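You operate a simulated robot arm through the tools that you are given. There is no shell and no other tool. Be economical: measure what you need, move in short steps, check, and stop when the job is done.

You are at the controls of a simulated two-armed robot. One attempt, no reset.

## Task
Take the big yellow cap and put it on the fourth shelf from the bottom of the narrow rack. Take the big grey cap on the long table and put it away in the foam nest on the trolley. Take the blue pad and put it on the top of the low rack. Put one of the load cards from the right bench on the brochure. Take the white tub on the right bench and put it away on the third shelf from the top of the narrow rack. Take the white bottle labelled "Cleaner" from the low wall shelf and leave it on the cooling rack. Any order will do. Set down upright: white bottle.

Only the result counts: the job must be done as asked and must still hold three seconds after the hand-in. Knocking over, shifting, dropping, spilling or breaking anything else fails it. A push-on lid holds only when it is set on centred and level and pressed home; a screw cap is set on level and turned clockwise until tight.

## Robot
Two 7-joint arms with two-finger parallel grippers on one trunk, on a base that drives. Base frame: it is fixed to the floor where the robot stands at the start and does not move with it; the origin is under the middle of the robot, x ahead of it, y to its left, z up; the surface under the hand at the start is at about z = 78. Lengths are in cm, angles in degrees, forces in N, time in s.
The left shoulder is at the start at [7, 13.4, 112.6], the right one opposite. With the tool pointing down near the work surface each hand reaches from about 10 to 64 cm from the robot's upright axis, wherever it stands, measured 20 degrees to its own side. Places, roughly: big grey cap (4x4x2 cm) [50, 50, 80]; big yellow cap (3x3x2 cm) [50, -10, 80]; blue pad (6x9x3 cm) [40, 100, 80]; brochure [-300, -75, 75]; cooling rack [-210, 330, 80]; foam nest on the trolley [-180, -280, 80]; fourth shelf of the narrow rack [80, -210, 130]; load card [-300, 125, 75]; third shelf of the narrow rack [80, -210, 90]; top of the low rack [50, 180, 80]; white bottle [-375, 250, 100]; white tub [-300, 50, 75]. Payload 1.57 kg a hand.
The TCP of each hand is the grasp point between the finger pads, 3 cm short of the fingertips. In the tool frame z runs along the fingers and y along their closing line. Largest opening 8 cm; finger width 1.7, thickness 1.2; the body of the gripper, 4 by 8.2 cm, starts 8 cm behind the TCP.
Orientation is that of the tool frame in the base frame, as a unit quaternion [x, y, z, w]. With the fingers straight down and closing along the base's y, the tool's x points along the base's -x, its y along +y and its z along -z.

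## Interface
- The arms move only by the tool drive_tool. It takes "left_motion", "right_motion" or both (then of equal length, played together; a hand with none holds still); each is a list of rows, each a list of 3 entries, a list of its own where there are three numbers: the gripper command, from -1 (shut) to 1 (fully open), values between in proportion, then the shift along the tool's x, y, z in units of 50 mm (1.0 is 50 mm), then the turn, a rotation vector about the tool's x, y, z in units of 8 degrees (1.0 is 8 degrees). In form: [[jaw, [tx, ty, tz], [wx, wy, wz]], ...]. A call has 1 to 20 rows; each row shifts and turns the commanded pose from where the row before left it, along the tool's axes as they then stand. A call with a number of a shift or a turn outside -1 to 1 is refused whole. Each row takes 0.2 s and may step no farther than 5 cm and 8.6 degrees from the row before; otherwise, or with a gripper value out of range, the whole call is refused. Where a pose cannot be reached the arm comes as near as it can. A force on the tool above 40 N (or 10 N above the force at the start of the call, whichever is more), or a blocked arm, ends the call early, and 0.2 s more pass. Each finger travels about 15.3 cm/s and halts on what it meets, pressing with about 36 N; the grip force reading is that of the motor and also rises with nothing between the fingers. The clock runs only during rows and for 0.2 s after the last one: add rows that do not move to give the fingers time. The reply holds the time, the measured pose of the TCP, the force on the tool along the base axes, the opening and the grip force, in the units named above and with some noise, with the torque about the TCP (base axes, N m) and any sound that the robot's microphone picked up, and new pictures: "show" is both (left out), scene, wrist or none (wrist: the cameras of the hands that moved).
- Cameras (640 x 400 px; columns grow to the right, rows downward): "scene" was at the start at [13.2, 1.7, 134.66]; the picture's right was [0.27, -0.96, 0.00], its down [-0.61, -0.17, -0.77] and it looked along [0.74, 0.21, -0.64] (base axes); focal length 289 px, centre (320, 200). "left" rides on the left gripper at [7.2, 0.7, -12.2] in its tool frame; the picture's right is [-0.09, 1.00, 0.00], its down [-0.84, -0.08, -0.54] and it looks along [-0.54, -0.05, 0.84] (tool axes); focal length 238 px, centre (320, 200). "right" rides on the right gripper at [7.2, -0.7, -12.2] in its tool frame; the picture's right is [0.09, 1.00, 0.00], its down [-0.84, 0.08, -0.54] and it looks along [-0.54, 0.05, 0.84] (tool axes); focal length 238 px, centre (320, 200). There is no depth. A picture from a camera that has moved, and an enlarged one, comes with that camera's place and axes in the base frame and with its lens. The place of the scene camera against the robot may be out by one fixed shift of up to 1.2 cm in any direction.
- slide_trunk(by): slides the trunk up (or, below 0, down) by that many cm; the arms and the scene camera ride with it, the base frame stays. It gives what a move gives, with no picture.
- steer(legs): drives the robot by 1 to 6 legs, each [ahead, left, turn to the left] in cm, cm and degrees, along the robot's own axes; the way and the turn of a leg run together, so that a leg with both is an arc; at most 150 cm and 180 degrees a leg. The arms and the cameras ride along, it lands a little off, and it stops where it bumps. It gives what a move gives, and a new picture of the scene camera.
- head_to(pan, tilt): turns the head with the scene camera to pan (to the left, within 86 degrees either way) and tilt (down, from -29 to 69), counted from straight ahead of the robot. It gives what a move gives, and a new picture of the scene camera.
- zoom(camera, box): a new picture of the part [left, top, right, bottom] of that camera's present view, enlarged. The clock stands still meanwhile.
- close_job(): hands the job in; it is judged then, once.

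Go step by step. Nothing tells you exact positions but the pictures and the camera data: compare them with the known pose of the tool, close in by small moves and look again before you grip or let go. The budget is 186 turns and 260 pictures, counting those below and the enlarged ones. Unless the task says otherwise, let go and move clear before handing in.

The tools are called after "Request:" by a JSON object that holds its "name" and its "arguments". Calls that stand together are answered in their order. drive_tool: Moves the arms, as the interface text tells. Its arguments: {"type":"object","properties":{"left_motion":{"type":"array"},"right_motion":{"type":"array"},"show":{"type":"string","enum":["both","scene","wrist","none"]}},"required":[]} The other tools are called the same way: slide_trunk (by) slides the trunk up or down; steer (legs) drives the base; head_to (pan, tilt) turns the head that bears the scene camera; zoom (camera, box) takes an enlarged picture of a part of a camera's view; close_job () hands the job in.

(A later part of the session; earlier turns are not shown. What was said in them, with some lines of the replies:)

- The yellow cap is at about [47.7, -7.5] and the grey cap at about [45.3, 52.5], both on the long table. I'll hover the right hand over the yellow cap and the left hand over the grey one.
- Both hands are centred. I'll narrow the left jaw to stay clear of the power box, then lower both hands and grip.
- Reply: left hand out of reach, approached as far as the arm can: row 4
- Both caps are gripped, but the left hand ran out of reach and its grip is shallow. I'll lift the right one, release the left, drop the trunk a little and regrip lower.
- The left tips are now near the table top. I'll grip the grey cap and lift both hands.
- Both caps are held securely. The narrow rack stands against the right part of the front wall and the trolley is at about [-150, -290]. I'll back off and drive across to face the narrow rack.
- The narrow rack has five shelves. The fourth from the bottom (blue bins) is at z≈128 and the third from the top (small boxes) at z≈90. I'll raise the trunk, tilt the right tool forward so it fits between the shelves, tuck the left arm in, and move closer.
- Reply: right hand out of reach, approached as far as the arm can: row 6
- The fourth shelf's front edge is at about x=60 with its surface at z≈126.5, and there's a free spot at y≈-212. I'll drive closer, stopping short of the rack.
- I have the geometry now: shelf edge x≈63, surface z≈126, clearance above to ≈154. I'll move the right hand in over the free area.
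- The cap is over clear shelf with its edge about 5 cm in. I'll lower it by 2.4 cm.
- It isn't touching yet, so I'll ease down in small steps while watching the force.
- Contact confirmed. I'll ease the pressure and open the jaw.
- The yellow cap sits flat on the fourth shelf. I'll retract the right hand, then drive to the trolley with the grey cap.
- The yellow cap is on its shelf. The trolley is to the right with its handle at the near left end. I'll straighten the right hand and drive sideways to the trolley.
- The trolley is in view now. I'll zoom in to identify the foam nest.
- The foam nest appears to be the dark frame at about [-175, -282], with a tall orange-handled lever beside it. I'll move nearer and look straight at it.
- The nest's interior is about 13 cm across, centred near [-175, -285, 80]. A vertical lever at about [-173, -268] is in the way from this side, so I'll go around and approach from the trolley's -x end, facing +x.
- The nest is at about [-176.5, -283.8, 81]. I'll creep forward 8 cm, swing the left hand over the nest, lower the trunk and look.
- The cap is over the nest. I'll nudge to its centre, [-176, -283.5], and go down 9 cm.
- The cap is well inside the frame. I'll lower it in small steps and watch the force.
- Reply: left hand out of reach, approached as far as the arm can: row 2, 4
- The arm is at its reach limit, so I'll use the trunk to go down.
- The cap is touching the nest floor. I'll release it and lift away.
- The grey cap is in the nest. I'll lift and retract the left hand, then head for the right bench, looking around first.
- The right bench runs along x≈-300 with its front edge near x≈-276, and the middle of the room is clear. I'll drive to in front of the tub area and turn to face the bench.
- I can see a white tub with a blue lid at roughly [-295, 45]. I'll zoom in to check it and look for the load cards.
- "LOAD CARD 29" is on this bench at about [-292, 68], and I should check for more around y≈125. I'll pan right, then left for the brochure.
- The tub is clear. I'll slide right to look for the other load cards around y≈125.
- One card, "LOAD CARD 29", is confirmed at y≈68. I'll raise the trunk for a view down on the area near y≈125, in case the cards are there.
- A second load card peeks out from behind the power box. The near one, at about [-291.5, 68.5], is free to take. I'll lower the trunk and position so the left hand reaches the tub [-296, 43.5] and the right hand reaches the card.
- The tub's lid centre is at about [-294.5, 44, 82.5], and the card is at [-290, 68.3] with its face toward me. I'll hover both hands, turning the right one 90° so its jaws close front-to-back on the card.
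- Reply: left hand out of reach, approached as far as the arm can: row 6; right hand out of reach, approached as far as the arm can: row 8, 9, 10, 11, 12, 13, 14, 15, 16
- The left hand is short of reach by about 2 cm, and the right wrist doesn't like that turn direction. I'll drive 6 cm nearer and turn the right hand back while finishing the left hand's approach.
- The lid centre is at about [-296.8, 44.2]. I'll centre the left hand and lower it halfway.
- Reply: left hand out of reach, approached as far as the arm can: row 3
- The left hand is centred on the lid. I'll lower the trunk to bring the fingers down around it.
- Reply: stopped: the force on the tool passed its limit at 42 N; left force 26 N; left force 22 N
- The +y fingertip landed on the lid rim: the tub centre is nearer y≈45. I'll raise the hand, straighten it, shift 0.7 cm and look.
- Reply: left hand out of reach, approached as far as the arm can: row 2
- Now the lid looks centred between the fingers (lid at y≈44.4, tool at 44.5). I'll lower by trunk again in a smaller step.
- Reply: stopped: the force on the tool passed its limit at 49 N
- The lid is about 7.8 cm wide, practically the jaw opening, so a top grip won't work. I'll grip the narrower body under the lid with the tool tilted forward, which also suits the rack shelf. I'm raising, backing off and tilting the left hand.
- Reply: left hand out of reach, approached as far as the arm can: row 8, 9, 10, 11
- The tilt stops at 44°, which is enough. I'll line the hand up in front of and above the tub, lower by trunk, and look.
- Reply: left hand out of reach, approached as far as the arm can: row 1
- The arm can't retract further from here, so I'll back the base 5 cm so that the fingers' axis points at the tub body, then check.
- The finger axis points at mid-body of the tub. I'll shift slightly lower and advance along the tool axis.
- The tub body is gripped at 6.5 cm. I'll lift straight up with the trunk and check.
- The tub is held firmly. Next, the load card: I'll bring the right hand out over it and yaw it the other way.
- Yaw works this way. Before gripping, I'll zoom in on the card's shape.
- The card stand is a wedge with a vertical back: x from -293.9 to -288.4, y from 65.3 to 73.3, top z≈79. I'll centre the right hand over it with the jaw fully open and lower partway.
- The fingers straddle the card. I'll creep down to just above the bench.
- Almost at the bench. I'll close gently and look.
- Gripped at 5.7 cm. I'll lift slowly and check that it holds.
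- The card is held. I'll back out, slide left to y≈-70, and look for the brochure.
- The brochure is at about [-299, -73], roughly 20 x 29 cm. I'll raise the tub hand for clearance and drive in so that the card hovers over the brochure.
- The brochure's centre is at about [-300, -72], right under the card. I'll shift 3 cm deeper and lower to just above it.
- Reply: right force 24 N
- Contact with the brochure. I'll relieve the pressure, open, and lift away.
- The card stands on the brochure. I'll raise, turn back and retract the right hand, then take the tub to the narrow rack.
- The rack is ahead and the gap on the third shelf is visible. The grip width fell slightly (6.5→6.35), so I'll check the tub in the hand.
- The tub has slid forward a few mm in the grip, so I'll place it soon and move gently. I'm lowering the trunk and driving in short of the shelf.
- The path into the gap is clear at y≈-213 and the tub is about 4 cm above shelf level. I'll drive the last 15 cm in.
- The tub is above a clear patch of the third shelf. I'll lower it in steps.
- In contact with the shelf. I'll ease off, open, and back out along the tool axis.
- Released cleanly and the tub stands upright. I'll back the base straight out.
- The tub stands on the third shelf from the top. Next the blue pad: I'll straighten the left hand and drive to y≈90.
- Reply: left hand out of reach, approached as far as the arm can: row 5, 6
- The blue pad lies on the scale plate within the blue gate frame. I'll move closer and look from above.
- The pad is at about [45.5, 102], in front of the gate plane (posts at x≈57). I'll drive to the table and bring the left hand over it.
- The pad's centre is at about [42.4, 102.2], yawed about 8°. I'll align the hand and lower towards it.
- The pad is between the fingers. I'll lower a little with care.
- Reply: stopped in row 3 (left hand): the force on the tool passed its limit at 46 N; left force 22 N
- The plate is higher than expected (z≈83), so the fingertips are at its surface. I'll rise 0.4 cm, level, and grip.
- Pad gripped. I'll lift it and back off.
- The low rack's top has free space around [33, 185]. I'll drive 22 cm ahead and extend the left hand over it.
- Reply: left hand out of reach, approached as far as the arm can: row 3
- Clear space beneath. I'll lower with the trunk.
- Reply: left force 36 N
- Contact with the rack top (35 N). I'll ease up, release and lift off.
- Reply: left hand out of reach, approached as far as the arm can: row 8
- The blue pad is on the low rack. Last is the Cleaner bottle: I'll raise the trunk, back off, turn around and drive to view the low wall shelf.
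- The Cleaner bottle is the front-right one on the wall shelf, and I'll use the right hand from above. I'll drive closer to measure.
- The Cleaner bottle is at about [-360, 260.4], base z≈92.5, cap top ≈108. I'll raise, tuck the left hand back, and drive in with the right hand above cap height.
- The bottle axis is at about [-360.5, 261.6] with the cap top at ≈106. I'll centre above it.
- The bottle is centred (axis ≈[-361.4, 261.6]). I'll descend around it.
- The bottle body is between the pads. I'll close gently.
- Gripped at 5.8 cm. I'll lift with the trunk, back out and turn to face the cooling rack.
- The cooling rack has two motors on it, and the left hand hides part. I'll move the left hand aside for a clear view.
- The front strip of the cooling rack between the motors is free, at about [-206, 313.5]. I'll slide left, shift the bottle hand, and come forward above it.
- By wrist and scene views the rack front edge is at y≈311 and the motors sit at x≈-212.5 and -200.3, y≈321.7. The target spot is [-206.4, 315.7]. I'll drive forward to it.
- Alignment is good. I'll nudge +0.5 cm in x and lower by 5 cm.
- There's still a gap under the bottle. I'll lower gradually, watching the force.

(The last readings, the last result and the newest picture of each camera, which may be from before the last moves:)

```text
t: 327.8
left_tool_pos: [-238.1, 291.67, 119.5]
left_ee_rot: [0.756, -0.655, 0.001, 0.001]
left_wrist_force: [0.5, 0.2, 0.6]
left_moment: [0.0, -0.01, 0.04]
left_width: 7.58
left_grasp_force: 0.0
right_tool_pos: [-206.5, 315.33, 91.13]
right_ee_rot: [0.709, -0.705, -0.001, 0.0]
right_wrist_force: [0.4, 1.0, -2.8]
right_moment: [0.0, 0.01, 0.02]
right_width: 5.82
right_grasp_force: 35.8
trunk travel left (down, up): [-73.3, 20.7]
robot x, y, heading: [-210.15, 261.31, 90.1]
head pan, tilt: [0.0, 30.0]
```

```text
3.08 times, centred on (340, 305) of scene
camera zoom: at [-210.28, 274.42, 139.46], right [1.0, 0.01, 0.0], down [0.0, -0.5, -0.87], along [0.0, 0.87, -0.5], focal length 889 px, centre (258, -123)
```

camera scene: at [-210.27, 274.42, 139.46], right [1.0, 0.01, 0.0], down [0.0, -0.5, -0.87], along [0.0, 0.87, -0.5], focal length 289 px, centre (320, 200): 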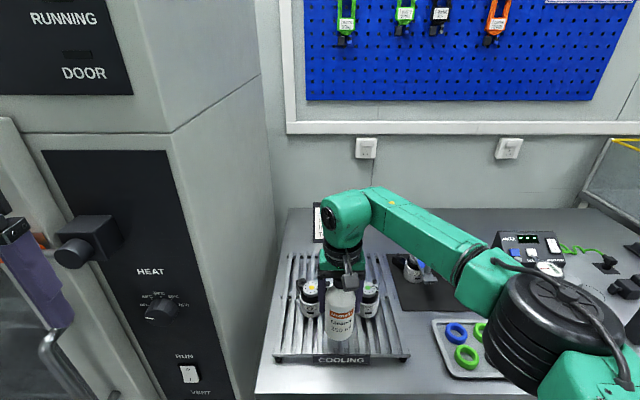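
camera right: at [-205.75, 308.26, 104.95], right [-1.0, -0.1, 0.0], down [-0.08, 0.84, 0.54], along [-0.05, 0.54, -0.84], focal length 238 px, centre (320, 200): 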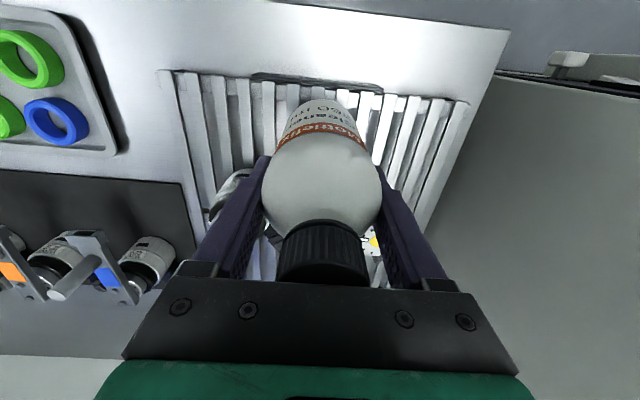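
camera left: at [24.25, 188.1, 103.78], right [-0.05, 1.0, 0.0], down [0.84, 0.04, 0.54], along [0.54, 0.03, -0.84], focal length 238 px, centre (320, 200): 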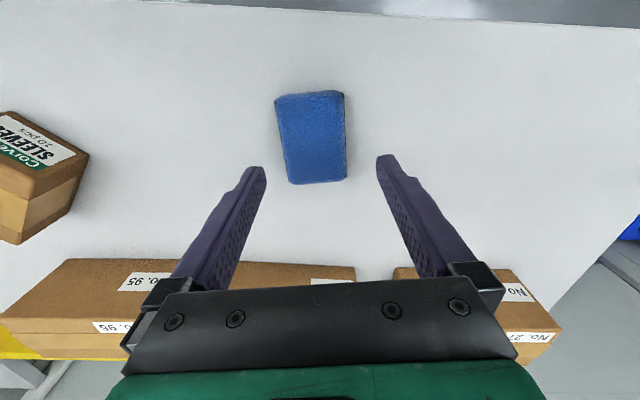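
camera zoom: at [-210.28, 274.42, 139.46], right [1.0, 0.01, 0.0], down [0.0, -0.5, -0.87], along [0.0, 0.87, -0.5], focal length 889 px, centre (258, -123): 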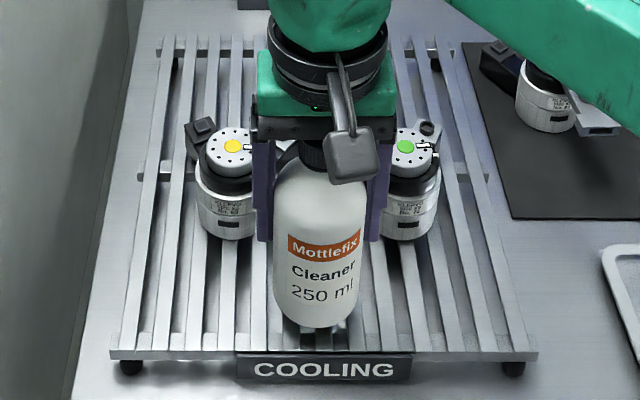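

The bottle would stand close to the front rail, so I'll shift it 1.5 cm deeper and continue lowering.

Request:
{"name": "drive_tool", "arguments": {"right_motion": [[-1, [-0.3, 0, 0], [0, 0, 0]], [-1, [0, 0, 0.08], [0, 0, 0]], [-1, [0, 0, 0.08], [0, 0, 0]], [-1, [0, 0, 0], [0, 0, 0]]], "show": "none"}}

Request:
{"name": "zoom", "arguments": {"camera": "scene", "box": [260, 240, 420, 370]}}

```text
t: 328.8
left_tool_pos: [-238.04, 291.63, 119.46]
left_ee_rot: [0.756, -0.654, 0.001, 0.002]
left_wrist_force: [-1.5, 0.5, -0.3]
left_moment: [-0.02, 0.02, 0.03]
left_width: 7.58
left_grasp_force: 0.1
right_tool_pos: [-206.5, 316.87, 90.13]
right_ee_rot: [0.709, -0.706, -0.001, -0.001]
right_wrist_force: [0.2, 0.3, -1.2]
right_moment: [-0.01, -0.02, -0.02]
right_width: 5.83
right_grasp_force: 35.8
trunk travel left (down, up): [-73.3, 20.7]
robot x, y, heading: [-210.17, 260.74, 90.3]
head pan, tilt: [0.0, 30.0]
```

```text
3.08 times, centred on (340, 305) of scene
camera zoom: at [-210.31, 274.44, 139.46], right [1.0, 0.01, 0.0], down [0.0, -0.5, -0.87], along [0.0, 0.87, -0.5], focal length 889 px, centre (258, -123)
```

zoom: 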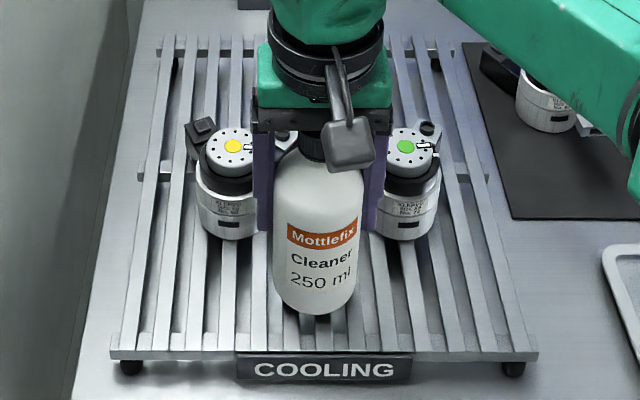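

Better. Now I'll continue down in small steps.

Request:
{"name": "drive_tool", "arguments": {"right_motion": [[-1, [0, 0, 0.08], [0, 0, 0]], [-1, [0, 0, 0.08], [0, 0, 0]], [-1, [0, 0, 0], [0, 0, 0]]], "show": "none"}}

```text
t: 329.6
left_tool_pos: [-238.08, 291.72, 119.61]
left_ee_rot: [0.757, -0.654, 0.001, 0.002]
left_wrist_force: [1.0, -0.1, 0.0]
left_moment: [-0.02, -0.02, 0.0]
left_width: 7.59
left_grasp_force: 0.0
right_tool_pos: [-206.5, 316.9, 89.39]
right_ee_rot: [0.709, -0.705, 0.0, -0.001]
right_wrist_force: [0.2, -0.2, -2.0]
right_moment: [0.04, 0.0, 0.02]
right_width: 5.81
right_grasp_force: 35.6
trunk travel left (down, up): [-73.3, 20.7]
robot x, y, heading: [-210.28, 260.94, 90.5]
head pan, tilt: [0.0, 30.0]
```

Request:
{"name": "drive_tool", "arguments": {"right_motion": [[-1, [0, 0, 0.06], [0, 0, 0]], [-1, [0, 0, 0.06], [0, 0, 0]], [-1, [0, 0, 0], [0, 0, 0]]], "show": "none"}}

Request:
{"name": "zoom", "arguments": {"camera": "scene", "box": [260, 240, 420, 370]}}

```text
t: 330.4
left_tool_pos: [-238.01, 291.26, 119.74]
left_ee_rot: [0.756, -0.654, 0.001, 0.001]
left_wrist_force: [0.5, -0.2, -0.5]
left_moment: [-0.01, -0.03, 0.03]
left_width: 7.62
left_grasp_force: 0.2
right_tool_pos: [-206.41, 316.86, 89.24]
right_ee_rot: [0.708, -0.706, -0.005, -0.003]
right_wrist_force: [1.9, 10.6, 29.3]
right_moment: [-0.19, -0.32, 0.07]
right_width: 5.85
right_grasp_force: 35.6
trunk travel left (down, up): [-73.3, 20.7]
robot x, y, heading: [-210.15, 260.84, 90.5]
head pan, tilt: [0.0, 30.0]
```

```text
3.08 times, centred on (340, 305) of scene
camera zoom: at [-210.29, 274.06, 139.55], right [1.0, 0.01, 0.0], down [0.0, -0.5, -0.87], along [0.0, 0.87, -0.5], focal length 889 px, centre (258, -123)
```

zoom: 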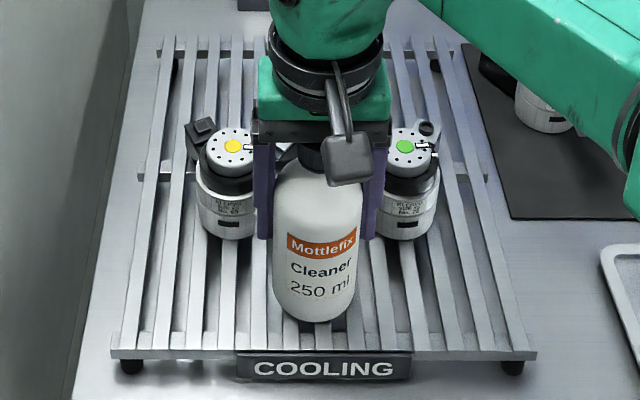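

The bottle is on the slats. I'll relieve the pressure and open slowly.

Request:
{"name": "drive_tool", "arguments": {"right_motion": [[-1, [0, 0, -0.06], [0, 0, 0]], [-1, [0, 0, 0], [0, 0, 0]], [0.5, [0, 0, 0], [0, 0, 0]], [0.6, [0, 0, 0], [0, 0, 0]], [0.7, [0, 0, 0], [0, 0, 0]], [0.7, [0, 0, 0], [0, 0, 0]]], "show": "both"}}

```text
t: 331.8
left_tool_pos: [-238.08, 291.62, 119.56]
left_ee_rot: [0.756, -0.655, 0.002, 0.001]
left_wrist_force: [-0.6, -1.1, 0.3]
left_moment: [0.02, -0.01, 0.03]
left_width: 7.57
left_grasp_force: 0.0
right_tool_pos: [-206.35, 316.87, 89.22]
right_ee_rot: [0.709, -0.705, -0.001, -0.001]
right_wrist_force: [0.0, 0.1, 1.2]
right_moment: [0.0, 0.01, 0.02]
right_width: 6.8
right_grasp_force: 0.1
trunk travel left (down, up): [-73.3, 20.7]
robot x, y, heading: [-210.15, 261.1, 90.1]
head pan, tilt: [0.0, 30.0]
camera scene: at [-210.29, 274.38, 139.47], right [1.0, 0.01, 0.0], down [0.0, -0.5, -0.87], along [0.0, 0.87, -0.5], focal length 289 px, centre (320, 200)
camera right: at [-205.72, 309.66, 101.36], right [-1.0, -0.1, 0.0], down [-0.08, 0.84, 0.54], along [-0.05, 0.54, -0.84], focal length 238 px, centre (320, 200)
```

scene: 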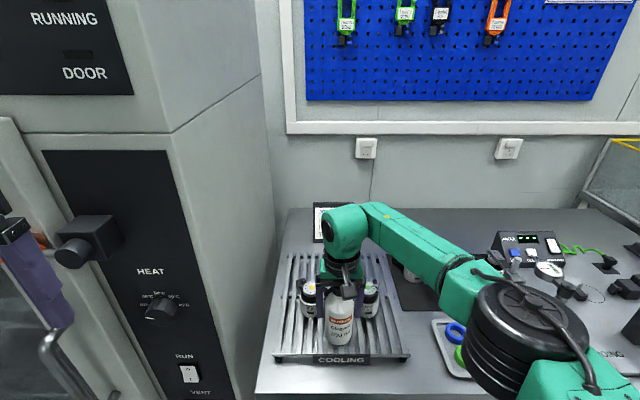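
right: 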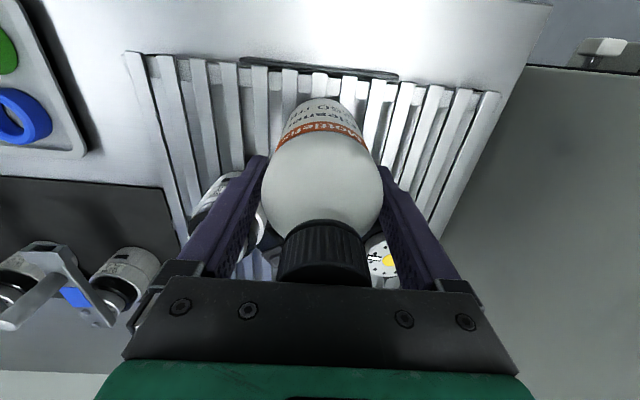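

The bottle stands free. I'll raise straight up with the trunk.

Request:
{"name": "slide_trunk", "arguments": {"by": 19}}

Request:
{"name": "zoom", "arguments": {"camera": "right", "box": [0, 0, 640, 400]}}

```text
t: 333.9
left_tool_pos: [-238.16, 291.58, 138.71]
left_ee_rot: [0.756, -0.654, 0.001, 0.001]
left_wrist_force: [-0.2, -0.1, 0.0]
left_moment: [0.01, 0.01, -0.02]
left_width: 7.59
left_grasp_force: 0.0
right_tool_pos: [-206.49, 316.86, 108.16]
right_ee_rot: [0.709, -0.706, -0.001, -0.001]
right_wrist_force: [0.3, 0.3, -0.9]
right_moment: [0.02, 0.0, 0.04]
right_width: 6.81
right_grasp_force: 0.1
trunk travel left (down, up): [-92.3, 1.7]
robot x, y, heading: [-210.43, 261.09, 90.3]
head pan, tilt: [0.0, 30.0]
```

```text
1.00 times, centred on (320, 200) of right (not enlarged: the box is as wide or as high as the picture)
camera zoom: at [-205.73, 309.66, 120.37], right [-1.0, -0.1, 0.0], down [-0.08, 0.84, 0.54], along [-0.05, 0.54, -0.84], focal length 238 px, centre (320, 200)
```

zoom: 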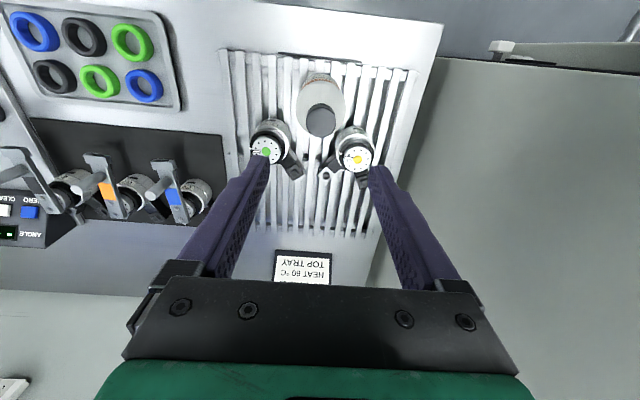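

The bottle stands upright, clear of both motors. I'll back away for a final check.

Request:
{"name": "steer", "arguments": {"legs": [[-35, 0, 0]]}}

Request:
{"name": "zoom", "arguments": {"camera": "scene", "box": [240, 180, 400, 300]}}

```text
t: 336.1
left_tool_pos: [-237.91, 256.83, 138.54]
left_ee_rot: [0.756, -0.655, 0.001, 0.003]
left_wrist_force: [0.9, 0.6, -0.6]
left_moment: [-0.03, 0.01, 0.01]
left_width: 7.58
left_grasp_force: 0.2
right_tool_pos: [-206.23, 281.99, 108.08]
right_ee_rot: [0.709, -0.705, 0.001, 0.0]
right_wrist_force: [0.1, -0.9, -0.1]
right_moment: [-0.01, 0.01, 0.01]
right_width: 6.8
right_grasp_force: 0.0
trunk travel left (down, up): [-92.3, 1.7]
robot x, y, heading: [-210.25, 225.7, 90.4]
head pan, tilt: [0.0, 30.0]
camera scene: at [-210.12, 239.66, 158.43], right [1.0, 0.0, 0.0], down [0.0, -0.5, -0.86], along [0.0, 0.86, -0.5], focal length 289 px, centre (320, 200)
```

scene: 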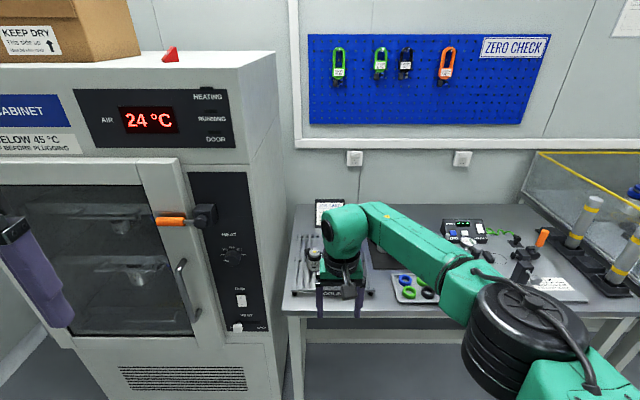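

```text
3.33 times, centred on (320, 240) of scene
camera zoom: at [-210.12, 239.66, 158.43], right [1.0, 0.0, 0.0], down [0.0, -0.5, -0.86], along [0.0, 0.86, -0.5], focal length 963 px, centre (320, 67)
```

zoom: 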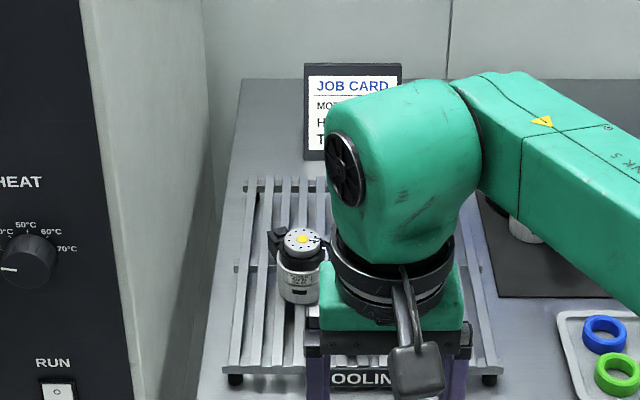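

All six items are placed and the hands are clear, so I'm handing the job in.

Request:
{"name": "close_job", "arguments": {}}

```text
The job is handed in.
```

I've handed the job in with all six items placed. The final camera check of the bottle was partly blocked by the arm, but the picture just before showed it upright and clear.

- **Yellow cap:** flat on the fourth shelf from the bottom of the narrow rack.
- **Grey cap:** in the foam nest on the trolley.
- **Blue pad:** on top of the low rack.
- **Load card:** one "Load Card 29" stand from the right bench, standing on the brochure.
- **White tub:** on the third shelf from the top of the narrow rack.
- **Cleaner bottle:** upright on the cooling rack, between the two motors already there.

While I was working out the tub's size, the fingers pressed down on its lid twice, with up to about 49 N. I then gripped the body instead. I saw no damage.
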